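You operate a simulated robot arm through the tools that you are given. There is no shell and no other tool. Be economical: measure what you need, move in short steps, check, and stop when the job is done.

The job below is to be done with a simulated robot arm. You get a single attempt, and the scene is never put back.

## Task
Switch the meter on and zero it on the clear vial.
Fine: put the vial back in its hole; leave the meter on.

The check looks at the end state, three seconds after you hand in, the way a careful person would. Anything else that was tipped, shoved, dropped, spilled or broken makes it a failure.

## Robot
A 7-joint arm with a two-finger parallel gripper, fixed in place. Base frame: the origin is at the foot of the arm, x ahead of it, y to its left, z up; the work surface is at about z = 0.8. Units: cm, degrees, N and s.
With the tool pointing down near the work surface it reaches from about 22 to 58 cm from the base axis. Its first joint turns from -66.0 to 66.0 degrees. Payload 2.5 kg.
The TCP is the grasp point between the finger pads, 2.3 cm short of the fingertips. In the tool frame z runs along the fingers and y along their closing line. The gripper opens to 9.4 cm. The fingers are 3.8 cm wide and 1 cm thick; the gripper's body (5.4 by 9.6 cm) begins 3.9 cm behind the TCP.
Orientation is told as [roll, pitch, yaw] about the base's x, y, z axes, in that order, counted from this pose: with the fingers straight down and closing along the base's y, the tool's x points along the base's -x, its y along +y and its z along -z.

## Interface
- The arm moves only by the tool apply_moves. Its argument "rows" is a list of rows, each an object (a shift or turn left out is 0, a gripper value left out holds the last) with "translation": the shift along the tool's x, y, z in m, a list of three; "angular": the turn, a rotation vector about the tool's x, y, z in degrees, a list of three; "jaw": the finger opening in m, from 0 to 0.094. In form: [{"translation": [tx, ty, tz], "angular": [ax, ay, az], "jaw": jaw}, ...]. A call has 1 to 8 rows; each row is the pose to reach, as a shift and turn from the pose commanded when the call began, along the tool's axes at that moment. Each row takes 0.2 s and may step no farther than 5 cm and 8.6 degrees from the row before; otherwise, or with a gripper value out of range, the whole call is refused. Where a pose cannot be reached the arm comes as near as it can. A force on the tool above 40 N (or 10 N above the force at the start of the call, whichever is more), or a blocked arm, ends the call early, and 0.2 s more pass. The fingers move at their own pace (about 10.8 cm/s each) and stop on an object; they squeeze with about 35 N. The grip force told is the motor's: it shows also when the fingers shut on nothing. Time passes only in rows, and 0.2 s behind the last, so rows that repeat a pose let the fingers close. The reply holds the time, the measured pose of the TCP, the force on the tool along the base axes, the opening and the grip force, in the units named above and with some noise, and new pictures: "show" is both (left out), scene, wrist or none.
- Cameras (640 x 400 px; columns grow to the right, rows downward): "scene" is fixed at [10.72, -40.05, 54.62]; the picture's right is [0.90, -0.44, 0.00], its down [-0.25, -0.52, -0.82] and it looks along [0.36, 0.74, -0.58] (base axes); focal length 247 px, centre (320, 200). "wrist" rides on the gripper at [8.6, 1.6, -7.4] in the tool frame; the picture's right is [-0.18, 0.98, 0.00], its down [-0.58, -0.11, -0.81] and it looks along [-0.79, -0.15, 0.59] (tool axes); focal length 243 px, centre (320, 200). There is no depth. A picture from a camera that has moved, and an enlarged one, comes with that camera's place and axes in the base frame and with its lens.
- enlarge(camera, box): a new picture of the part [left, top, right, bottom] of that camera's present view, enlarged. It takes no simulated time.
- finish_job(): hands the job in; it is judged then, once.

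Work in short steps. Places have to be worked out from the pictures, the camera data and where the tool is seen: move nearer, look again, correct. Check each grasp and each placing, and mend what went wrong. You have 120 turns and 170 pictures in all, those below and enlarged ones among them. Open the gripper and draw the arm clear of the work before you hand the job in, unless the task says otherwise; then end with one line.

The tools are called as a command line: name --argument value ..., lists and objects as JSON in quotes. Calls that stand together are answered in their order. apply_moves: Moves the arm, as the interface text tells. Its arguments: {"type":"object","properties":{"rows":{"type":"array"},"show":{"type":"string","enum":["both","scene","wrist","none"]}},"required":["rows"]} The other tools are called the same way: enlarge (camera, box) takes an enlarged picture of a part of a camera's view; finish_job () hands the job in.

At the start:

```text
t: 0.0
position: [35.27, -8.95, 35.44]
tcp_rot: [-0.1, 0.1, 0.0]
contact_force: [0.2, 0.0, -0.3]
gripper_width: 9.39
grasp_force: 0.1
```

scene: 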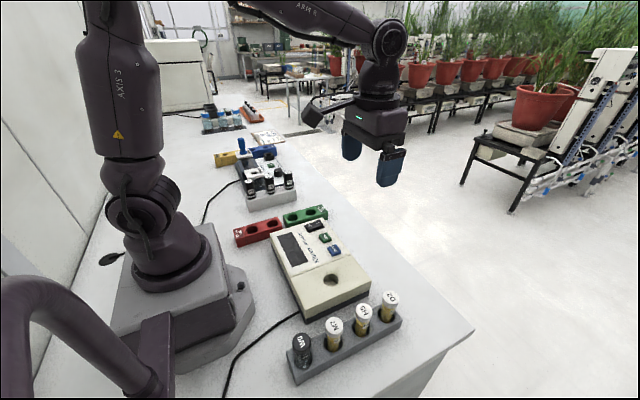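
wrist: 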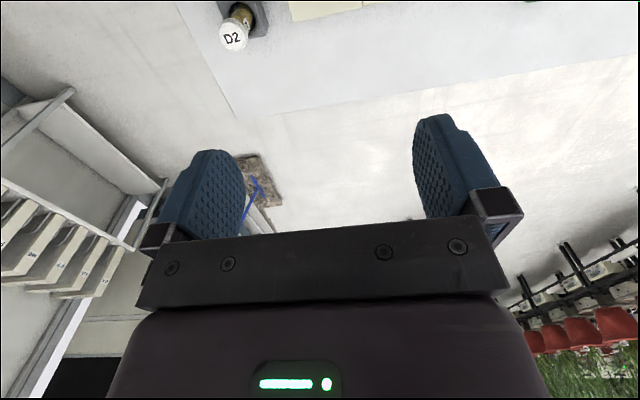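

I start by looking closely at the meter and the vial rack.

enlarge --camera "scene" --box '[220, 200, 420, 390]'

enlarge --camera "scene" --box '[190, 100, 340, 220]'

enlarge --camera "scene" --box '[265, 205, 375, 315]'

```text
2.11 times, centred on (320, 295) of scene
camera zoom: at [10.72, -40.05, 54.62], right [0.9, -0.44, 0.0], down [-0.25, -0.52, -0.82], along [0.36, 0.74, -0.58], focal length 519 px, centre (320, 0)
```

zoom: 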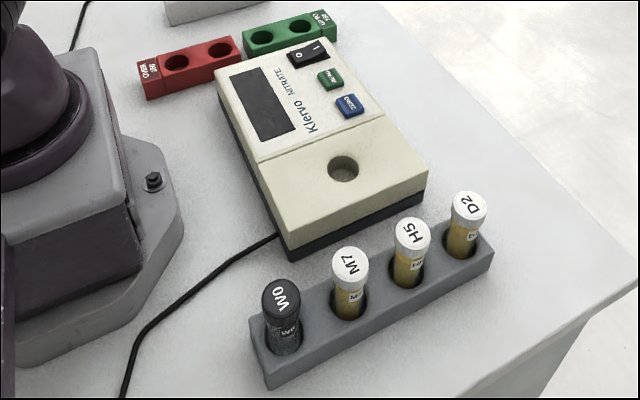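

```text
3.33 times, centred on (265, 160) of scene
camera zoom: at [10.72, -40.05, 54.62], right [0.9, -0.44, 0.0], down [-0.25, -0.52, -0.82], along [0.36, 0.74, -0.58], focal length 822 px, centre (503, 333)
```

zoom: 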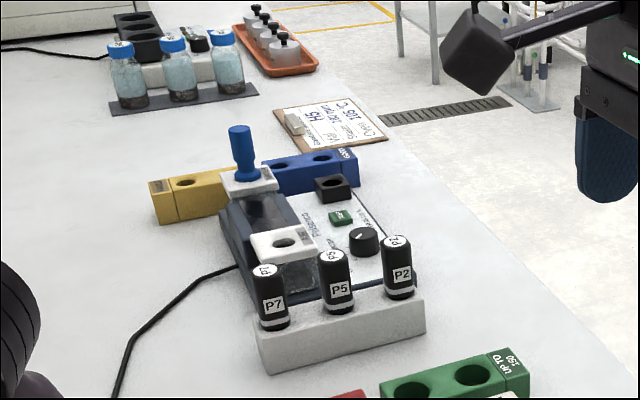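

```text
3.64 times, centred on (320, 260) of scene
camera zoom: at [10.72, -40.05, 54.62], right [0.9, -0.44, 0.0], down [-0.25, -0.52, -0.82], along [0.36, 0.74, -0.58], focal length 897 px, centre (320, -18)
```

zoom: 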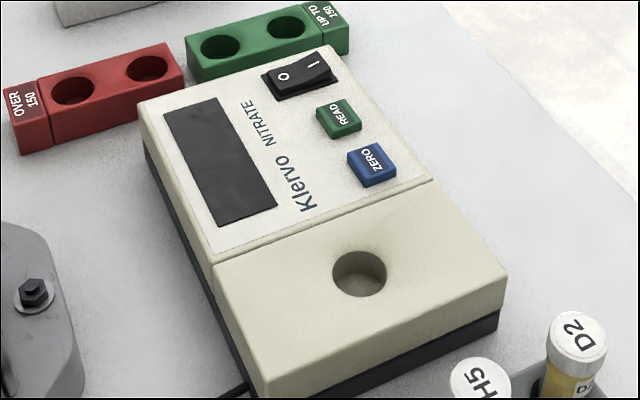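

The clear vial looks like W0 (cap centre near (17.2,-19.7,10)). The meter is a "Klervo" with the rocker near (34,11) and ZERO near (34.4,0). I move over the meter for a closer look.

apply_moves --rows '[{"translation": [0.018, 0.03, 0.018]}, {"translation": [0.036, 0.06, 0.036]}, {"translation": [0.054, 0.09, 0.054]}, {"translation": [0.072, 0.12, 0.072]}, {"translation": [0.09, 0.15, 0.09], "jaw": 0.0}, {"translation": [0.09, 0.15, 0.09], "jaw": 0.0}]'

```text
t: 1.4
position: [26.34, 6.14, 26.44]
tcp_rot: [0.0, 0.0, 0.0]
contact_force: [-0.6, -0.4, 0.5]
gripper_width: 0.0
grasp_force: 35.2
camera wrist: at [17.66, 7.75, 33.93], right [0.18, 0.98, 0.0], down [0.58, -0.11, 0.81], along [0.79, -0.15, -0.59], focal length 243 px, centre (320, 200)
```

scene: 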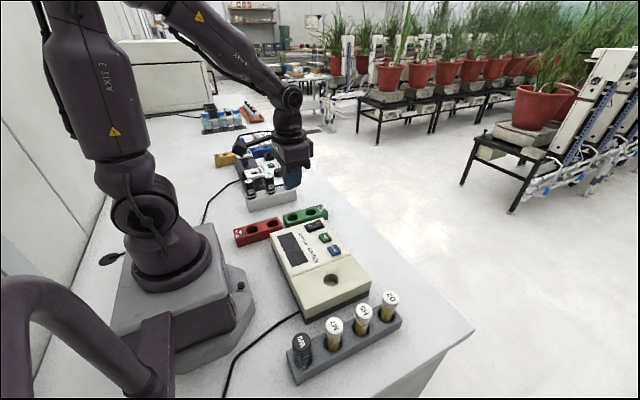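
wrist: 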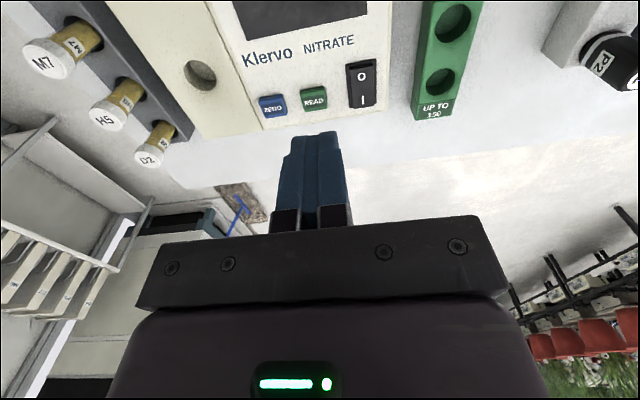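

enlarge --camera "wrist" --box '[230, 0, 410, 140]'

enlarge --camera "wrist" --box '[330, 50, 390, 120]'

enlarge --camera "scene" --box '[270, 310, 350, 390]'

```text
2.86 times, centred on (320, 70) of wrist
camera zoom: at [17.66, 7.75, 33.93], right [0.18, 0.98, 0.0], down [0.58, -0.11, 0.81], along [0.79, -0.15, -0.59], focal length 693 px, centre (320, 571)
```

zoom: 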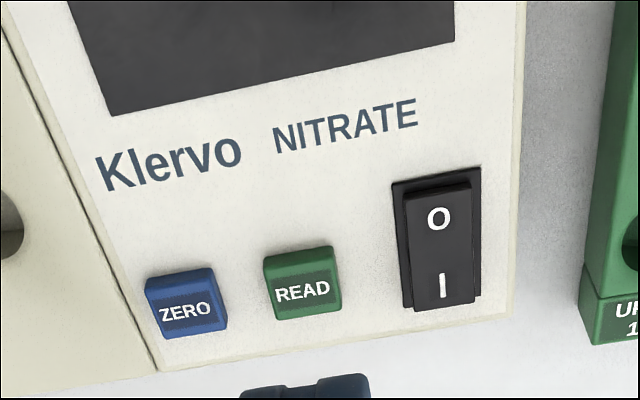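

```text
5.71 times, centred on (360, 85) of wrist
camera zoom: at [17.66, 7.75, 33.93], right [0.18, 0.98, 0.0], down [0.58, -0.11, 0.81], along [0.79, -0.15, -0.59], focal length 1386 px, centre (91, 857)
```

zoom: 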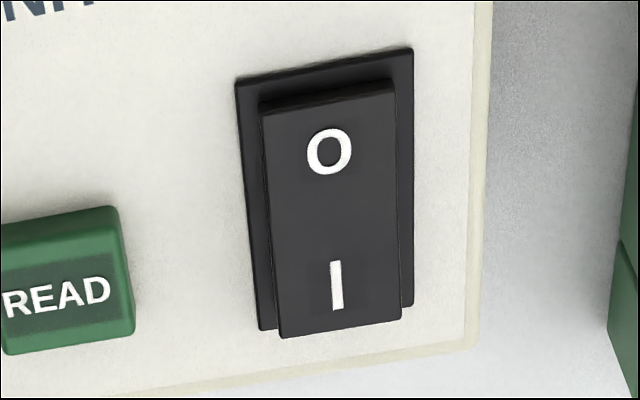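

```text
5.00 times, centred on (310, 350) of scene
camera zoom: at [10.72, -40.05, 54.62], right [0.9, -0.44, 0.0], down [-0.25, -0.52, -0.82], along [0.36, 0.74, -0.58], focal length 1233 px, centre (370, -550)
```

zoom: 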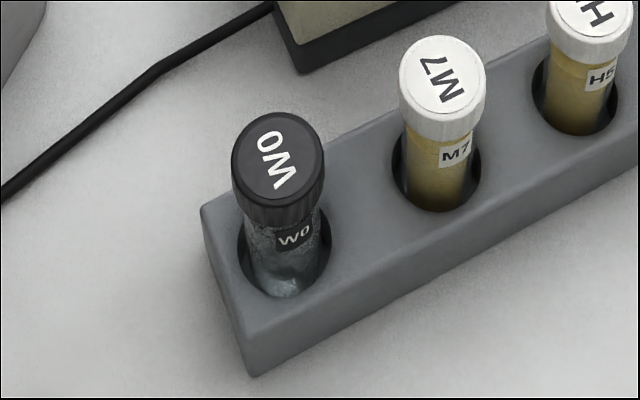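

W0 holds clear liquid; the rocker's "I" end faces +x, raised, near (34.5, 9.7, 7.5). I go above it with closed fingers.

apply_moves --rows '[{"translation": [-0.022, 0.009, 0.032]}, {"translation": [-0.045, 0.018, 0.065]}, {"translation": [-0.067, 0.027, 0.097]}, {"translation": [-0.09, 0.0356, 0.13]}]'

```text
t: 2.4
position: [35.29, 9.57, 13.46]
tcp_rot: [0.1, 0.1, 0.0]
contact_force: [-0.7, 0.4, 0.2]
gripper_width: 0.0
grasp_force: 34.9
camera wrist: at [26.69, 11.19, 20.87], right [0.18, 0.98, 0.0], down [0.58, -0.11, 0.81], along [0.79, -0.15, -0.59], focal length 243 px, centre (320, 200)
```

scene: 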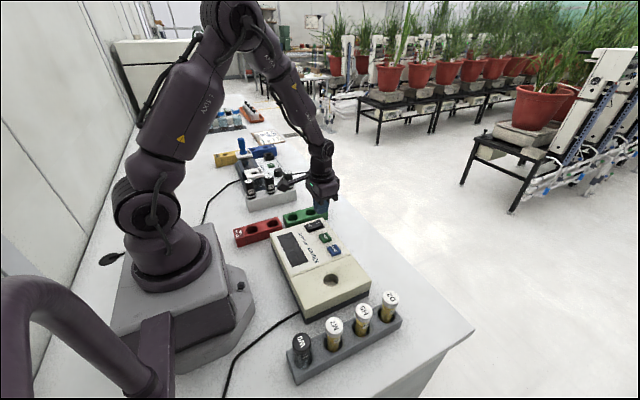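
wrist: 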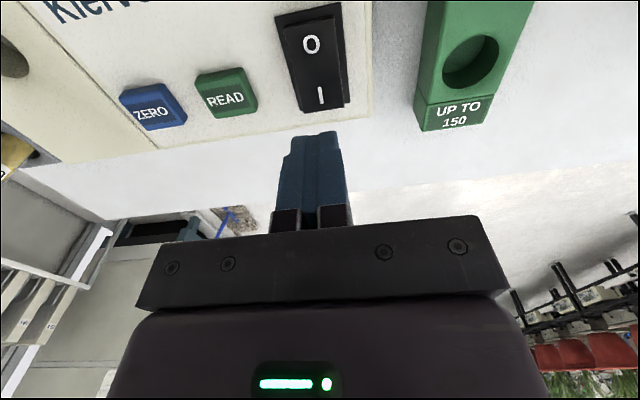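

Fingers are lined up with the "I" end. I lower in small steps until contact.

apply_moves --rows '[{"translation": [-0.002, 0.001, 0.015]}, {"translation": [-0.002, 0.001, 0.03]}, {"translation": [-0.002, 0.001, 0.036]}, {"translation": [-0.002, 0.001, 0.04]}]' --show "wrist"

```text
t: 3.4
position: [35.49, 9.7, 9.48]
tcp_rot: [0.1, -0.1, 0.0]
contact_force: [-0.2, -0.5, 6.6]
gripper_width: 0.0
grasp_force: 34.5
camera wrist: at [26.83, 11.37, 16.98], right [0.18, 0.98, 0.0], down [0.58, -0.11, 0.81], along [0.79, -0.15, -0.59], focal length 243 px, centre (320, 200)
```

wrist: 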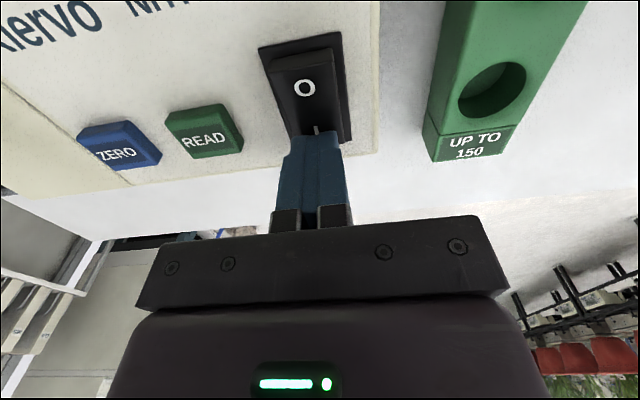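

Contact at 6.6 N, and the O end now looks raised. I press slightly more, then rise and look at the display.

apply_moves --rows '[{"translation": [0, 0, 0.001]}, {"translation": [0, 0, 0.002]}, {"translation": [0, 0, 0.002]}]' --show "none"

apply_moves --rows '[{"translation": [0, 0, -0.02]}, {"translation": [0.0, 0, -0.06]}, {"translation": [0.04, -0.01, -0.09]}]'

enlarge --camera "scene" --box '[265, 205, 375, 315]'

```text
t: 4.0
position: [35.5, 9.75, 9.52]
tcp_rot: [0.0, -0.1, 0.0]
contact_force: [-0.4, -0.2, 2.7]
gripper_width: 0.0
grasp_force: 34.5
stopped in row 3: the force on the tool passed its limit (the readings are from after the stop); the commanded pose is now the measured one
```

```text
refused: row 3 steps farther than a row can; nothing moved
```

```text
3.64 times, centred on (320, 260) of scene
camera zoom: at [10.72, -40.05, 54.62], right [0.9, -0.44, 0.0], down [-0.25, -0.52, -0.82], along [0.36, 0.74, -0.58], focal length 897 px, centre (320, -18)
```

zoom: 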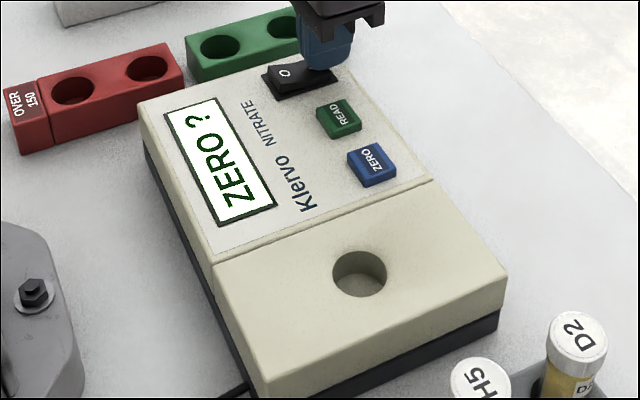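

The meter is on and asks "ZERO?". I rise straight up, then travel toward W0 and open the fingers.

apply_moves --rows '[{"translation": [0, 0, -0.03]}, {"translation": [0, 0, -0.075]}, {"translation": [0, 0, -0.12]}, {"translation": [0.023, -0.037, -0.12]}, {"translation": [0.046, -0.074, -0.12]}, {"translation": [0.069, -0.111, -0.12]}, {"translation": [0.092, -0.148, -0.12]}]' --show "none"

apply_moves --rows '[{"translation": [0.023, -0.037, 0]}, {"translation": [0.046, -0.074, 0], "jaw": 0.06}, {"translation": [0.069, -0.111, 0]}, {"translation": [0.091, -0.147, 0]}, {"translation": [0.091, -0.147, 0]}]'

```text
t: 5.6
position: [26.32, -5.16, 21.73]
tcp_rot: [0.0, -0.2, 0.1]
contact_force: [-0.7, -0.6, 0.5]
gripper_width: 0.0
grasp_force: 35.1
```

```text
t: 6.8
position: [16.99, -19.76, 21.58]
tcp_rot: [0.0, 0.0, 0.1]
contact_force: [-0.5, 0.5, 0.1]
gripper_width: 6.0
grasp_force: 0.1
camera wrist: at [8.45, -18.13, 28.97], right [0.18, 0.98, 0.0], down [0.58, -0.11, 0.81], along [0.79, -0.15, -0.59], focal length 243 px, centre (320, 200)
```

scene: 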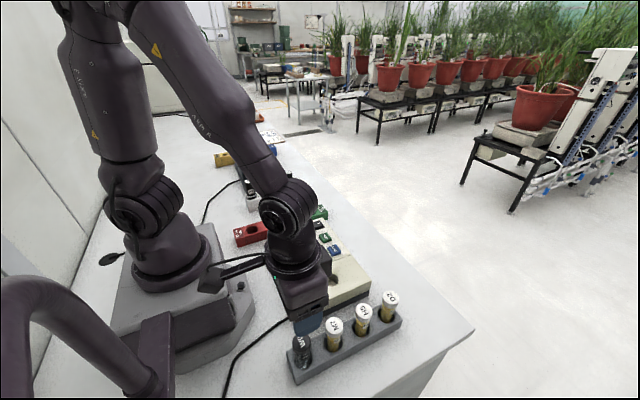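
wrist: 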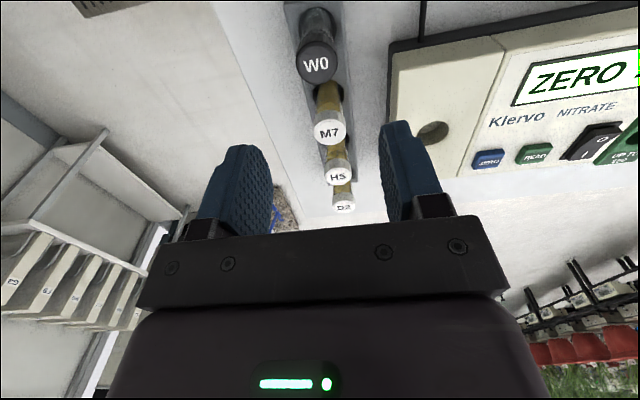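

W0's cap centre reads about (17.0,-19.95,10). I lower around the cap with the fingers at 6 cm.

apply_moves --rows '[{"translation": [0, -0.002, 0.03]}, {"translation": [0, -0.002, 0.06]}, {"translation": [0, -0.002, 0.09]}, {"translation": [0, -0.002, 0.11]}]'

```text
t: 7.8
position: [17.18, -19.99, 10.42]
tcp_rot: [0.0, 0.0, 0.0]
contact_force: [-0.3, -0.3, -0.3]
gripper_width: 5.99
grasp_force: 0.1
camera wrist: at [8.56, -18.26, 17.91], right [0.18, 0.98, 0.0], down [0.58, -0.11, 0.81], along [0.79, -0.15, -0.59], focal length 243 px, centre (320, 200)
```

scene: 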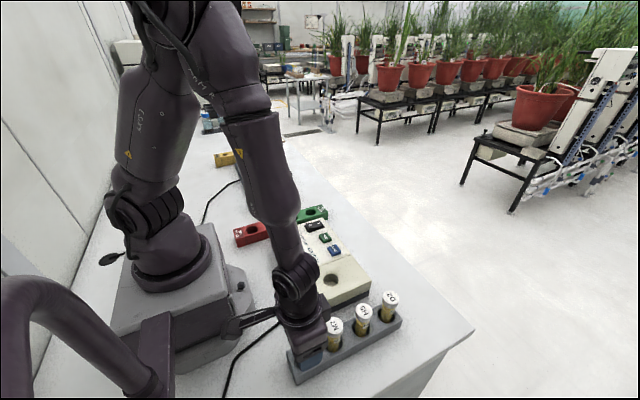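
wrist: 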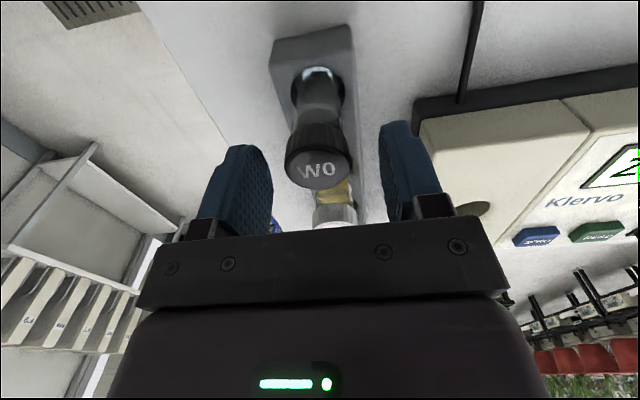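

Well centred. I descend 1.3 cm more and close on the cap.

apply_moves --rows '[{"translation": [0.002, 0.001, 0.013]}, {"translation": [0.002, 0.001, 0.013], "jaw": 0.035}, {"translation": [0.002, 0.001, 0.013], "jaw": 0.02}, {"translation": [0.002, 0.001, 0.013], "jaw": 0.02}]'

```text
t: 8.8
position: [17.02, -19.76, 9.13]
tcp_rot: [0.1, 0.0, 0.0]
contact_force: [0.3, 1.2, 0.0]
gripper_width: 3.09
grasp_force: 34.8
camera wrist: at [8.35, -18.19, 16.63], right [0.18, 0.98, 0.0], down [0.58, -0.11, 0.81], along [0.79, -0.15, -0.59], focal length 243 px, centre (320, 200)
```

scene: 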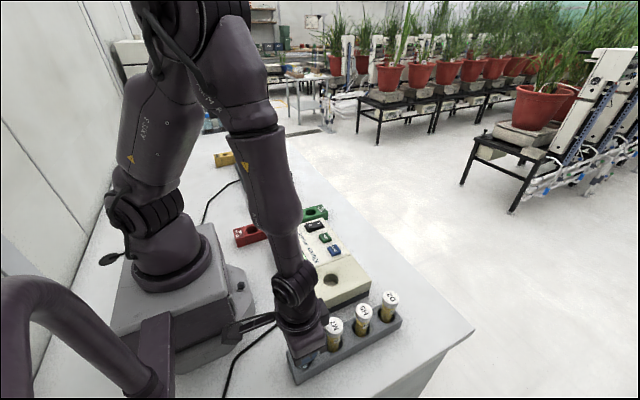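
wrist: 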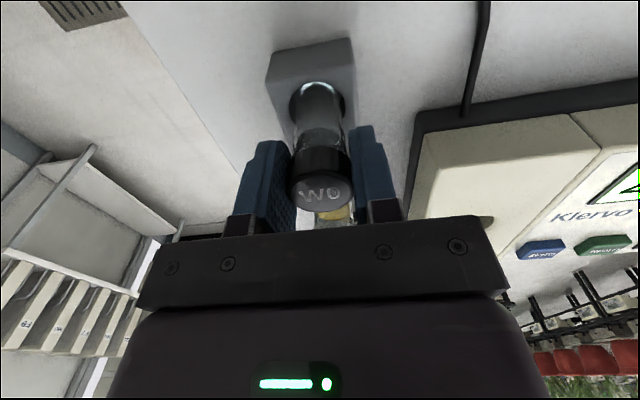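

Cap gripped at 3.09 cm wide, at TCP (17.02,-19.76,9.13). I lift straight up and check.

apply_moves --rows '[{"translation": [0, 0, -0.02]}, {"translation": [0, 0, -0.045]}, {"translation": [0, 0, -0.075]}, {"translation": [0, 0, -0.11]}, {"translation": [0, 0, -0.11]}]'

enlarge --camera "scene" --box '[250, 250, 410, 390]'

```text
t: 10.0
position: [16.91, -19.84, 20.14]
tcp_rot: [0.0, -0.1, -0.1]
contact_force: [0.0, 0.1, -0.9]
gripper_width: 3.08
grasp_force: 35.6
camera wrist: at [8.3, -18.18, 27.71], right [0.18, 0.98, 0.0], down [0.58, -0.11, 0.81], along [0.79, -0.15, -0.59], focal length 243 px, centre (320, 200)
```

scene: 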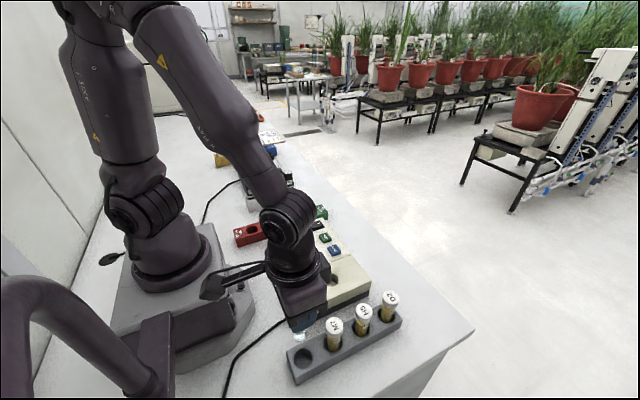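
wrist: 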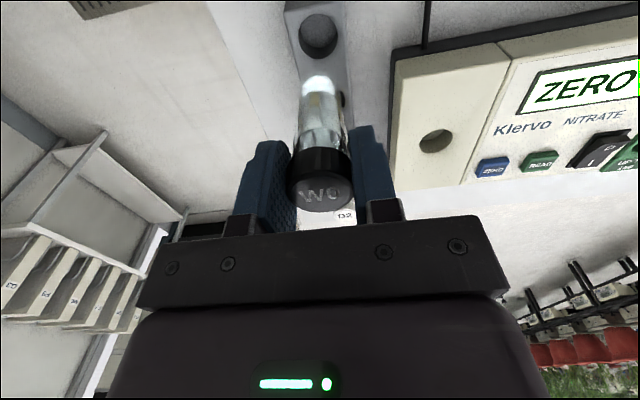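

```text
2.86 times, centred on (330, 320) of scene
camera zoom: at [10.72, -40.05, 54.62], right [0.9, -0.44, 0.0], down [-0.25, -0.52, -0.82], along [0.36, 0.74, -0.58], focal length 704 px, centre (291, -143)
```

zoom: 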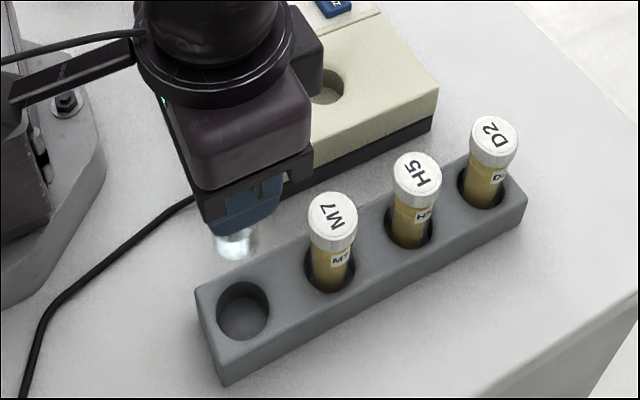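

W0 is held upright; its bottom is ~8.4 cm below the TCP. Meter hole triangulates to (28.95,-8.4), rim z≈6. I move above it.

apply_moves --rows '[{"translation": [-0.03, 0.028, 0]}, {"translation": [-0.06, 0.057, 0]}, {"translation": [-0.091, 0.086, 0]}, {"translation": [-0.121, 0.114, 0]}, {"translation": [-0.121, 0.114, 0.025]}, {"translation": [-0.121, 0.114, 0.025]}]'

enlarge --camera "scene" --box '[270, 210, 400, 320]'

enlarge --camera "wrist" --box '[240, 30, 420, 210]'

```text
t: 11.4
position: [28.91, -8.33, 17.8]
tcp_rot: [0.0, -0.1, 0.0]
contact_force: [0.9, 0.4, 0.0]
gripper_width: 3.06
grasp_force: 35.0
camera wrist: at [20.42, -6.84, 25.16], right [0.18, 0.98, 0.0], down [0.58, -0.11, 0.81], along [0.79, -0.15, -0.59], focal length 243 px, centre (320, 200)
```

scene: 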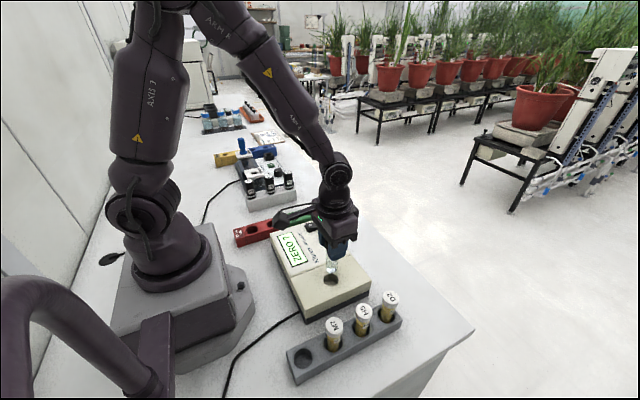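
wrist: 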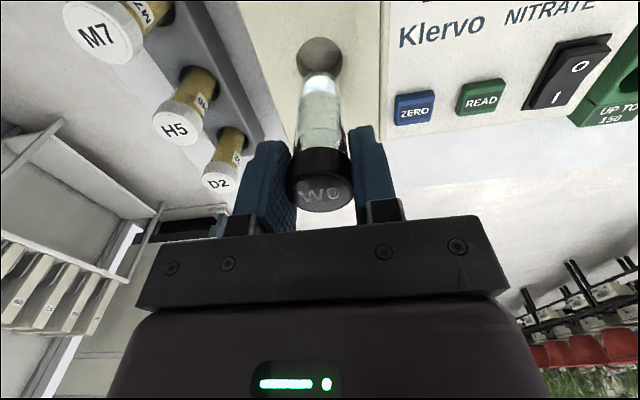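

```text
3.64 times, centred on (335, 265) of scene
camera zoom: at [10.72, -40.05, 54.62], right [0.9, -0.44, 0.0], down [-0.25, -0.52, -0.82], along [0.36, 0.74, -0.58], focal length 897 px, centre (266, -36)
```

zoom: 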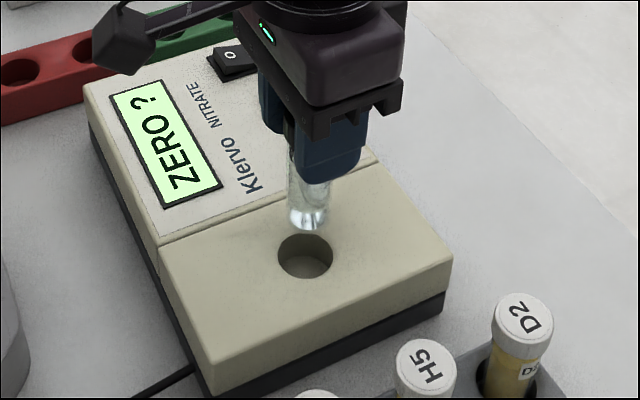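

```text
2.22 times, centred on (330, 120) of wrist
camera zoom: at [20.42, -6.84, 25.16], right [0.18, 0.98, 0.0], down [0.58, -0.11, 0.81], along [0.79, -0.15, -0.59], focal length 539 px, centre (298, 378)
```

zoom: 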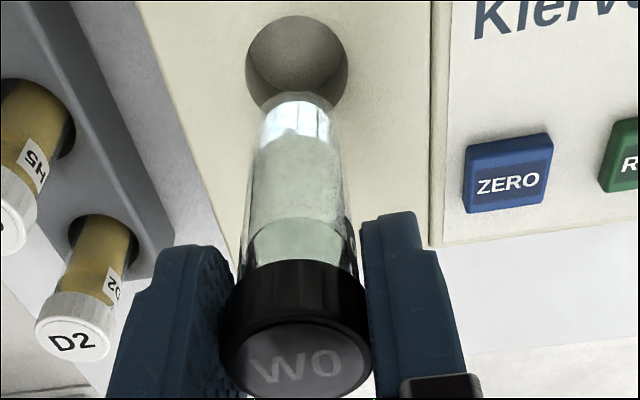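

The vial seems nearly above the hole, perhaps 0.2 cm too far in +x. I correct, lower so the bottom is just above the rim, and look again.

apply_moves --rows '[{"translation": [0.001, -0.001, 0.01]}, {"translation": [0.002, -0.001, 0.02]}, {"translation": [0.002, -0.001, 0.02]}]' --show "none"

enlarge --camera "scene" --box '[290, 225, 380, 305]'

enlarge --camera "wrist" --box '[240, 30, 420, 210]'

```text
t: 12.2
position: [28.91, -8.59, 15.69]
tcp_rot: [0.0, 0.0, 0.0]
contact_force: [0.1, -0.1, -0.9]
gripper_width: 3.07
grasp_force: 35.1
```

```text
5.00 times, centred on (335, 265) of scene
camera zoom: at [10.72, -40.05, 54.62], right [0.9, -0.44, 0.0], down [-0.25, -0.52, -0.82], along [0.36, 0.74, -0.58], focal length 1233 px, centre (245, -125)
```

zoom: 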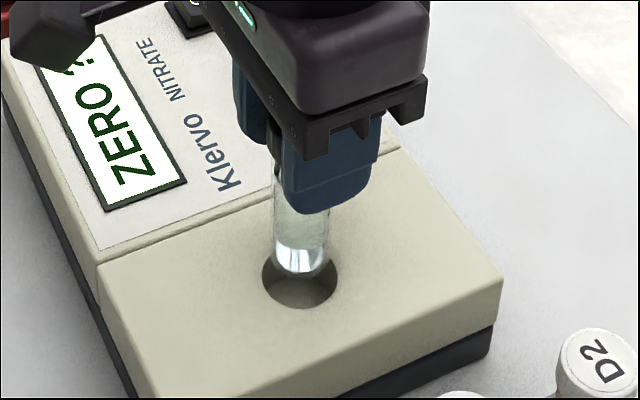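

```text
2.22 times, centred on (330, 120) of wrist
camera zoom: at [20.26, -6.93, 23.17], right [0.18, 0.98, 0.0], down [0.58, -0.11, 0.81], along [0.79, -0.15, -0.59], focal length 539 px, centre (298, 378)
```

zoom: 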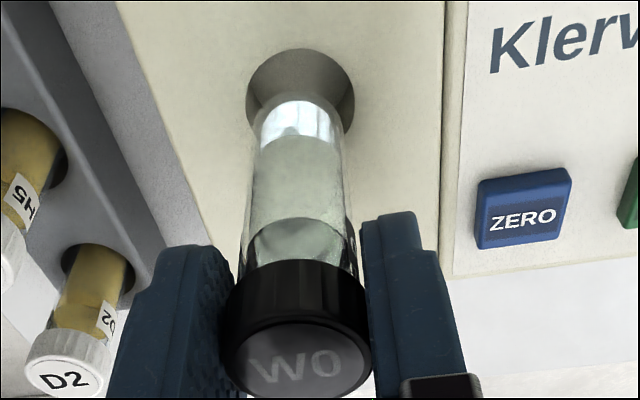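

Vial base and hole agree in both views. I lower into the hole in steps, watching force.

apply_moves --rows '[{"translation": [0, 0, 0.005]}, {"translation": [0, 0, 0.01]}, {"translation": [0, 0, 0.015]}, {"translation": [0, 0, 0.02]}]'

enlarge --camera "scene" --box '[290, 225, 380, 305]'

```text
t: 13.2
position: [28.92, -8.45, 13.79]
tcp_rot: [0.0, 0.0, 0.0]
contact_force: [0.1, -0.3, -0.8]
gripper_width: 3.1
grasp_force: 35.0
camera wrist: at [20.26, -6.93, 21.16], right [0.18, 0.98, 0.0], down [0.58, -0.11, 0.81], along [0.79, -0.15, -0.59], focal length 243 px, centre (320, 200)
```

scene: 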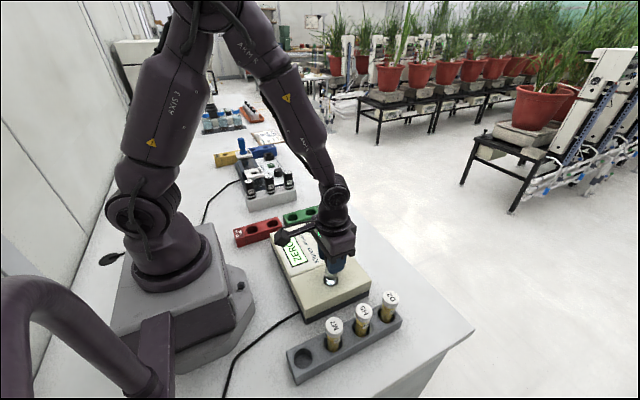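
wrist: 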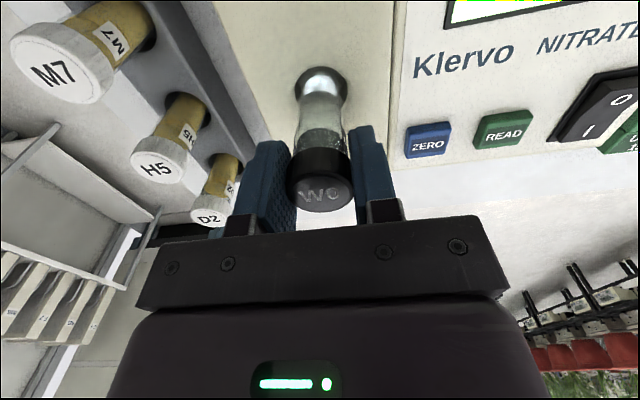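

```text
5.00 times, centred on (335, 265) of scene
camera zoom: at [10.72, -40.05, 54.62], right [0.9, -0.44, 0.0], down [-0.25, -0.52, -0.82], along [0.36, 0.74, -0.58], focal length 1233 px, centre (245, -125)
```

zoom: 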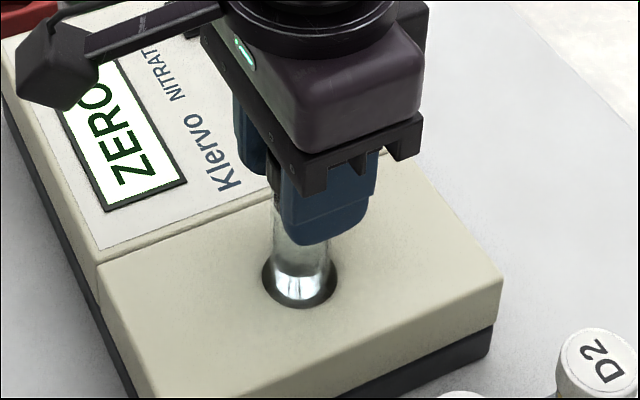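

The base is inside the hole with no contact force. I continue down.

apply_moves --rows '[{"translation": [0, 0, 0.005]}, {"translation": [0, 0, 0.01]}, {"translation": [0, 0, 0.014]}, {"translation": [0, 0, 0.017]}]' --show "wrist"

enlarge --camera "scene" --box '[290, 225, 380, 305]'

```text
t: 14.2
position: [28.88, -8.5, 11.97]
tcp_rot: [0.0, -0.1, 0.0]
contact_force: [-0.3, -0.2, -0.2]
gripper_width: 3.05
grasp_force: 35.1
camera wrist: at [20.26, -6.95, 19.47], right [0.18, 0.98, 0.0], down [0.58, -0.11, 0.81], along [0.79, -0.15, -0.59], focal length 243 px, centre (320, 200)
```

wrist: 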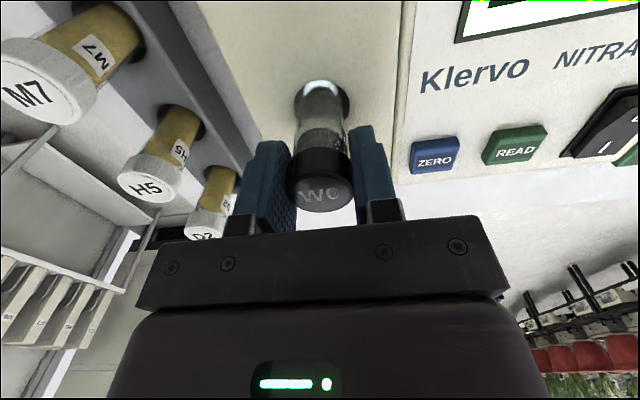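

```text
5.00 times, centred on (335, 265) of scene
camera zoom: at [10.72, -40.05, 54.62], right [0.9, -0.44, 0.0], down [-0.25, -0.52, -0.82], along [0.36, 0.74, -0.58], focal length 1233 px, centre (245, -125)
```

zoom: 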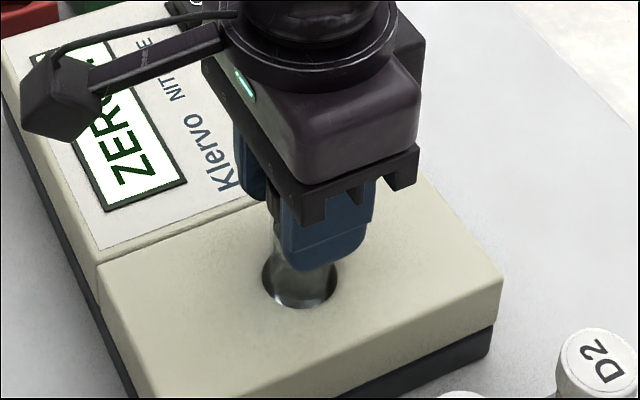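

Still free. I go down in 3 mm steps to about 10.8.

apply_moves --rows '[{"translation": [0, 0, 0.003]}, {"translation": [0, 0, 0.006]}, {"translation": [0, 0, 0.009]}, {"translation": [0, 0, 0.011]}]' --show "none"

enlarge --camera "scene" --box '[290, 225, 380, 305]'

```text
t: 15.2
position: [28.98, -8.58, 11.3]
tcp_rot: [0.0, -0.3, 0.0]
contact_force: [-2.5, 1.7, 11.1]
gripper_width: 3.02
grasp_force: 34.5
stopped in row 4: the force on the tool passed its limit (the readings are from after the stop); the commanded pose is now the measured one
```

```text
5.00 times, centred on (335, 265) of scene
camera zoom: at [10.72, -40.05, 54.62], right [0.9, -0.44, 0.0], down [-0.25, -0.52, -0.82], along [0.36, 0.74, -0.58], focal length 1233 px, centre (245, -125)
```

zoom: 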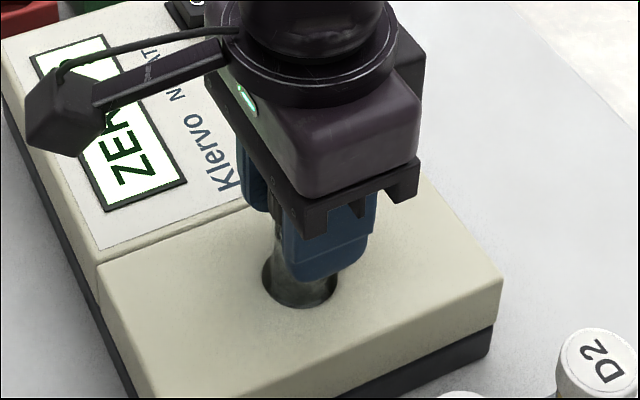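

Contact at TCP z≈11.3: the vial is on the hole's floor. I release gently and look.

apply_moves --rows '[{"translation": [0, 0, -0.001], "jaw": 0.034}, {"translation": [0, 0, -0.001], "jaw": 0.05}, {"translation": [0, 0, -0.001], "jaw": 0.06}]'

enlarge --camera "scene" --box '[290, 225, 380, 305]'

```text
t: 16.0
position: [29.06, -8.59, 11.33]
tcp_rot: [-0.2, -0.2, 0.0]
contact_force: [-0.2, -0.2, -0.3]
gripper_width: 6.03
grasp_force: 0.1
camera wrist: at [20.36, -6.94, 18.65], right [0.18, 0.98, 0.0], down [0.58, -0.11, 0.81], along [0.8, -0.15, -0.59], focal length 243 px, centre (320, 200)
```

scene: 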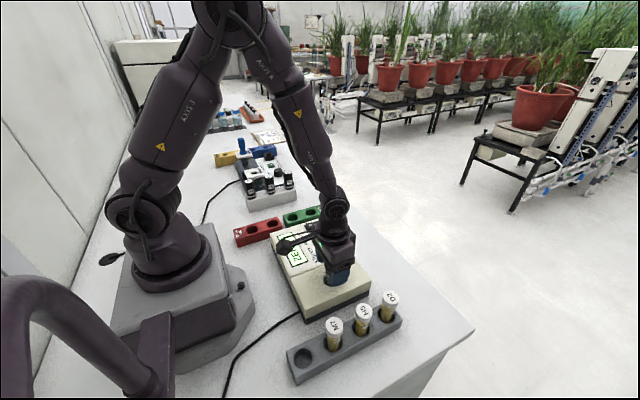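
wrist: 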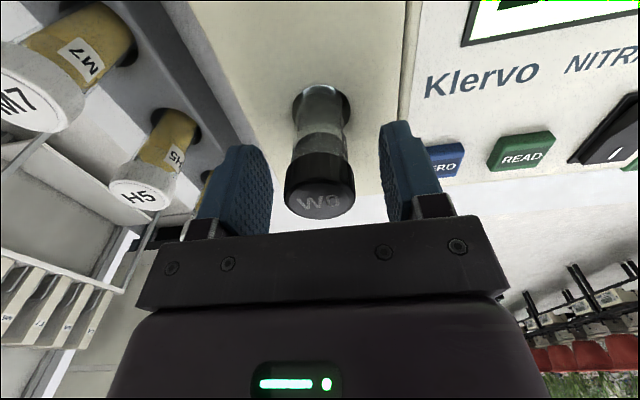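

```text
5.00 times, centred on (335, 265) of scene
camera zoom: at [10.72, -40.05, 54.62], right [0.9, -0.44, 0.0], down [-0.25, -0.52, -0.82], along [0.36, 0.74, -0.58], focal length 1233 px, centre (245, -125)
```

zoom: 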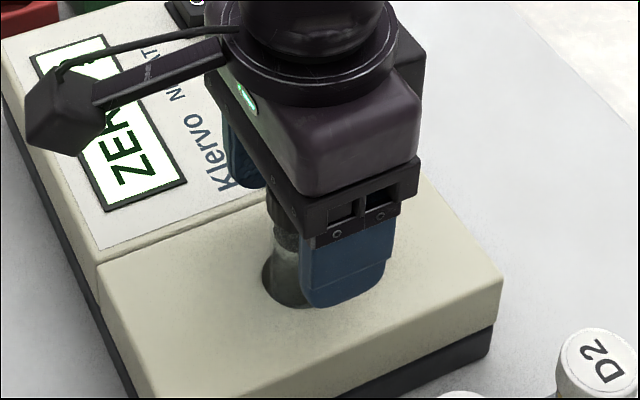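

Vial stands free in the hole. I rise straight up and look.

apply_moves --rows '[{"translation": [0, 0, -0.025]}, {"translation": [0, 0, -0.06]}, {"translation": [0, 0, -0.1]}, {"translation": [0.015, 0.035, -0.12]}, {"translation": [0.03, 0.07, -0.12], "jaw": 0.0}, {"translation": [0.03, 0.07, -0.12], "jaw": 0.0}]'

enlarge --camera "scene" --box '[265, 205, 375, 315]'

```text
t: 17.4
position: [25.91, -1.54, 23.26]
tcp_rot: [-0.1, -0.3, 0.0]
contact_force: [0.5, -0.2, 0.6]
gripper_width: 0.01
grasp_force: 35.2
camera wrist: at [17.27, 0.12, 30.61], right [0.18, 0.98, 0.0], down [0.58, -0.11, 0.81], along [0.8, -0.15, -0.59], focal length 243 px, centre (320, 200)
```

scene: 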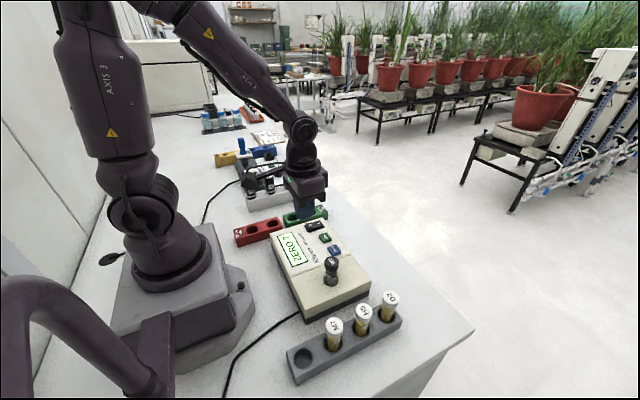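
wrist: 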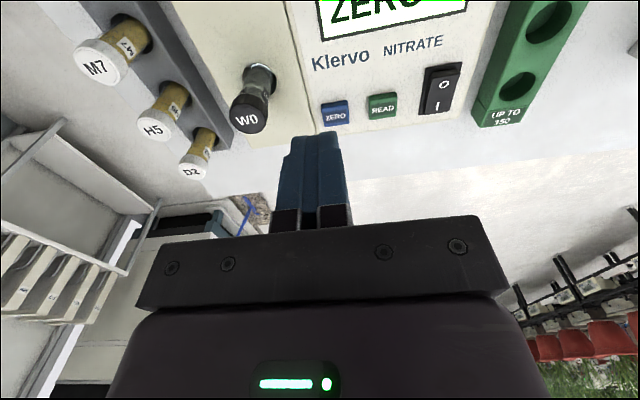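

```text
3.64 times, centred on (320, 260) of scene
camera zoom: at [10.72, -40.05, 54.62], right [0.9, -0.44, 0.0], down [-0.25, -0.52, -0.82], along [0.36, 0.74, -0.58], focal length 897 px, centre (320, -18)
```

zoom: 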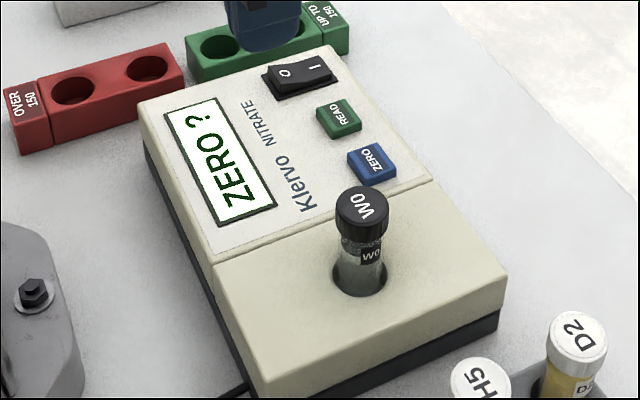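

W0 is seated. ZERO button is at about (33.5,-1.2,7). I go above it with closed fingers.

apply_moves --rows '[{"translation": [-0.026, 0.001, 0.03]}, {"translation": [-0.052, 0.002, 0.06]}, {"translation": [-0.077, 0.003, 0.09]}, {"translation": [-0.077, 0.003, 0.11]}]'

```text
t: 18.4
position: [33.72, -1.23, 12.36]
tcp_rot: [-0.1, -0.3, 0.0]
contact_force: [-0.6, -1.0, -0.2]
gripper_width: 0.02
grasp_force: 35.1
camera wrist: at [25.06, 0.39, 19.64], right [0.18, 0.98, 0.0], down [0.58, -0.11, 0.81], along [0.8, -0.15, -0.59], focal length 243 px, centre (320, 200)
```

scene: 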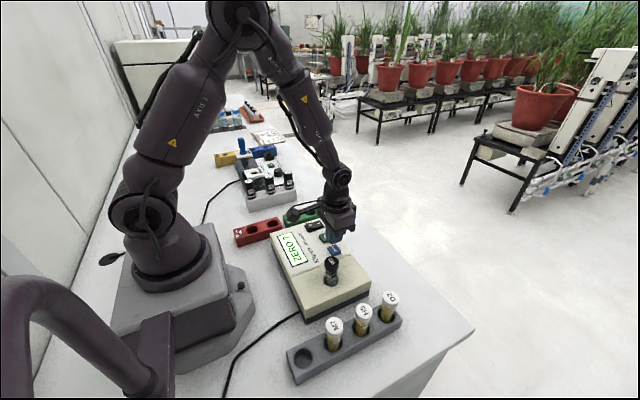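
wrist: 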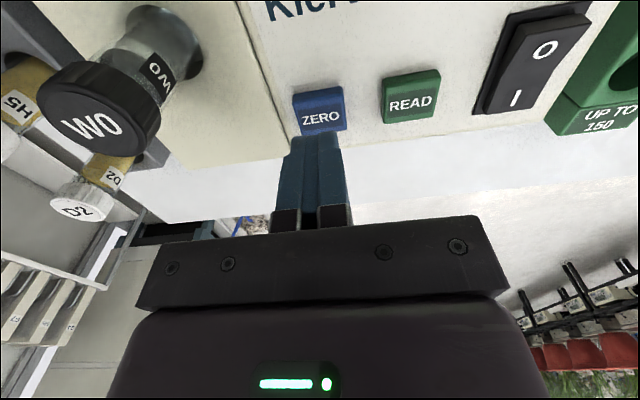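

Aligned with ZERO. I press down until contact.

apply_moves --rows '[{"translation": [0.002, 0, 0.012]}, {"translation": [0.002, 0, 0.022]}, {"translation": [0.002, 0, 0.027]}, {"translation": [0.002, 0, 0.031]}]' --show "none"

enlarge --camera "scene" --box '[265, 205, 375, 315]'

```text
t: 19.4
position: [33.45, -1.3, 9.14]
tcp_rot: [-0.1, -0.3, 0.0]
contact_force: [-0.3, 0.7, 1.3]
gripper_width: 0.02
grasp_force: 35.6
```

```text
3.64 times, centred on (320, 260) of scene
camera zoom: at [10.72, -40.05, 54.62], right [0.9, -0.44, 0.0], down [-0.25, -0.52, -0.82], along [0.36, 0.74, -0.58], focal length 897 px, centre (320, -18)
```

zoom: 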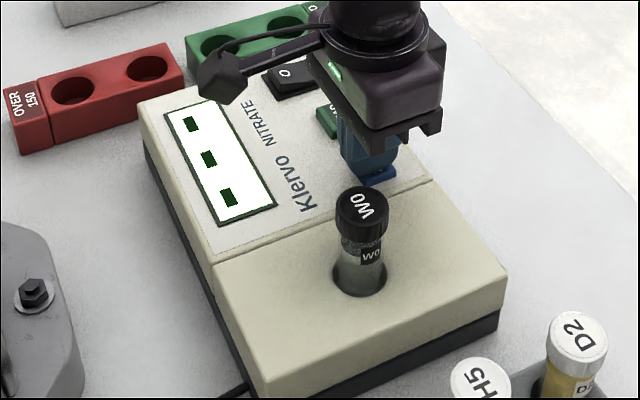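

The display shows "- - -" (busy), so the press registered. I rise and wait for the result.

apply_moves --rows '[{"translation": [0, 0, -0.03]}, {"translation": [0, 0, -0.07]}, {"translation": [0, 0, -0.11]}, {"translation": [0, 0, -0.11]}, {"translation": [0, 0, -0.11]}, {"translation": [0, 0, -0.11]}, {"translation": [0, 0, -0.11]}]' --show "none"

enlarge --camera "scene" --box '[265, 205, 375, 315]'

```text
t: 21.0
position: [33.49, -1.18, 20.21]
tcp_rot: [-0.1, -0.3, 0.1]
contact_force: [-0.4, 0.0, -0.7]
gripper_width: 0.0
grasp_force: 34.8
```

```text
3.64 times, centred on (320, 260) of scene
camera zoom: at [10.72, -40.05, 54.62], right [0.9, -0.44, 0.0], down [-0.25, -0.52, -0.82], along [0.36, 0.74, -0.58], focal length 897 px, centre (320, -18)
```

zoom: 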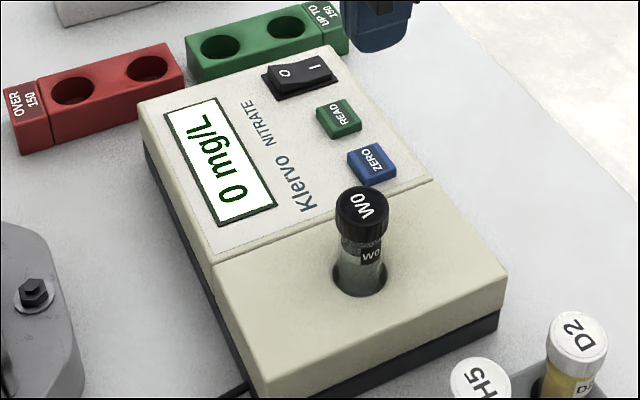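

"0 mg/L" — zeroed. I go back over W0 with the fingers open.

apply_moves --rows '[{"translation": [0.023, -0.036, 0], "jaw": 0.06}, {"translation": [0.046, -0.0725, 0]}, {"translation": [0.046, -0.0725, 0.03]}, {"translation": [0.046, -0.0725, 0.055]}, {"translation": [0.046, -0.0725, 0.055]}]'

```text
t: 22.2
position: [28.94, -8.59, 14.81]
tcp_rot: [-0.2, -0.3, 0.0]
contact_force: [0.1, -0.3, -0.9]
gripper_width: 5.99
grasp_force: 0.0
camera wrist: at [20.33, -6.87, 22.09], right [0.18, 0.98, 0.0], down [0.58, -0.11, 0.81], along [0.8, -0.15, -0.59], focal length 243 px, centre (320, 200)
```

scene: 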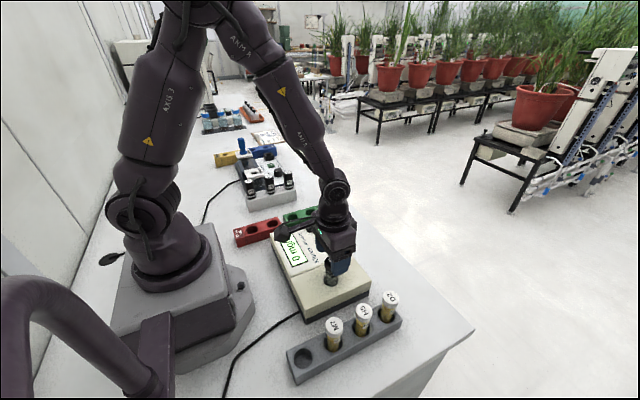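
wrist: 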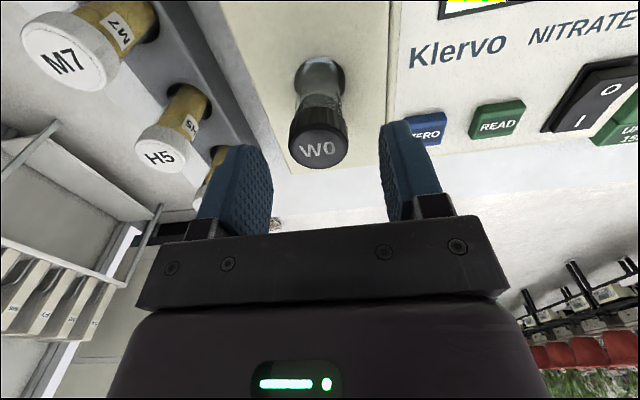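

Centred over the cap. I descend to 11.3 and grip.

apply_moves --rows '[{"translation": [0, 0, 0.018]}, {"translation": [0, 0, 0.035]}, {"translation": [0, 0, 0.035], "jaw": 0.035}, {"translation": [0, 0, 0.035], "jaw": 0.02}, {"translation": [0, 0, 0.035], "jaw": 0.02}]'

```text
t: 23.4
position: [28.89, -8.5, 11.18]
tcp_rot: [-0.1, -0.3, 0.0]
contact_force: [-0.1, 0.3, 0.3]
gripper_width: 3.05
grasp_force: 35.1
camera wrist: at [20.28, -6.95, 18.54], right [0.18, 0.98, 0.0], down [0.58, -0.11, 0.81], along [0.8, -0.15, -0.59], focal length 243 px, centre (320, 200)
```

scene: 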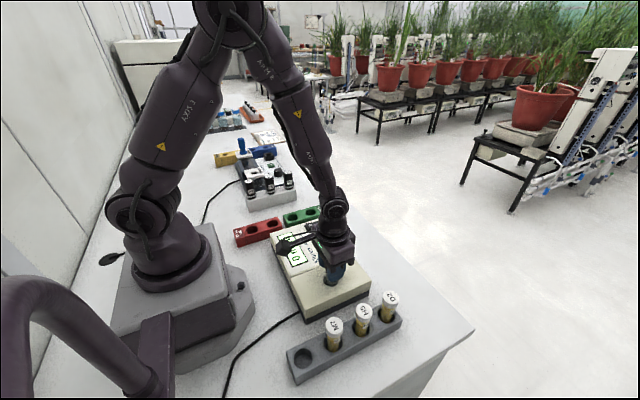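
wrist: 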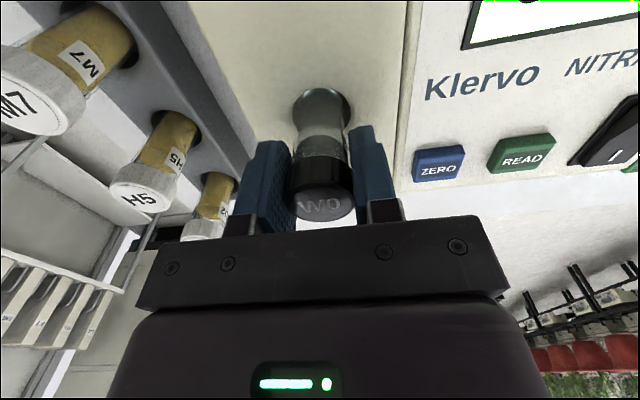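

Gripped at 3.05 cm. I lift straight up.

apply_moves --rows '[{"translation": [0, 0, -0.015]}, {"translation": [0, 0, -0.035]}, {"translation": [0, 0, -0.06]}, {"translation": [0, 0, -0.09]}, {"translation": [0, 0, -0.09]}]'

enlarge --camera "wrist" --box '[240, 30, 420, 210]'

```text
t: 24.6
position: [28.9, -8.5, 20.1]
tcp_rot: [-0.2, -0.3, -0.1]
contact_force: [0.0, -0.7, -0.8]
gripper_width: 3.06
grasp_force: 34.7
camera wrist: at [20.25, -6.88, 27.66], right [0.18, 0.98, 0.0], down [0.58, -0.11, 0.81], along [0.8, -0.15, -0.59], focal length 243 px, centre (320, 200)
```

scene: 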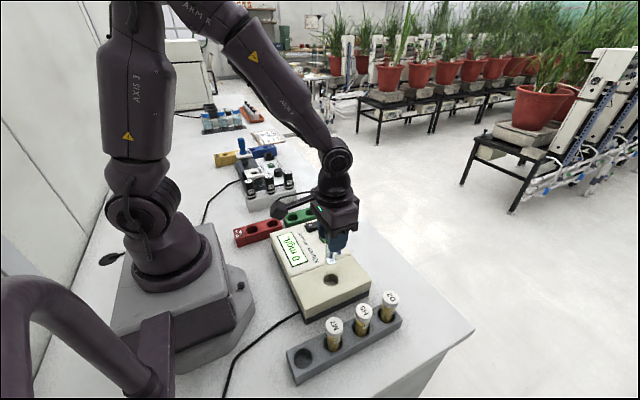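
wrist: 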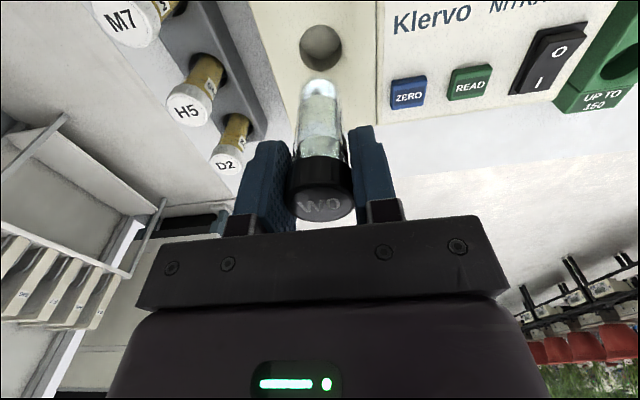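

```text
2.22 times, centred on (330, 120) of wrist
camera zoom: at [20.25, -6.88, 27.66], right [0.18, 0.98, 0.0], down [0.58, -0.11, 0.81], along [0.8, -0.15, -0.59], focal length 539 px, centre (298, 378)
```

zoom: 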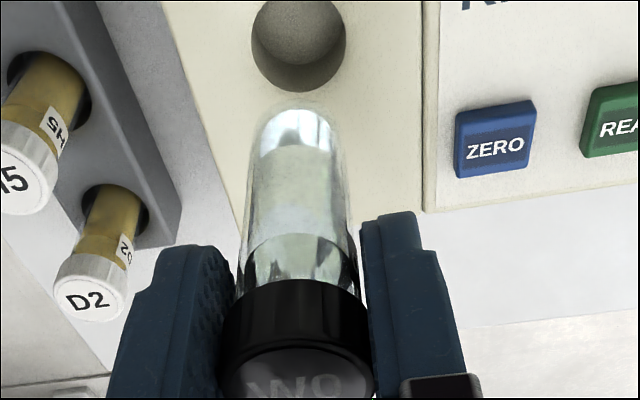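

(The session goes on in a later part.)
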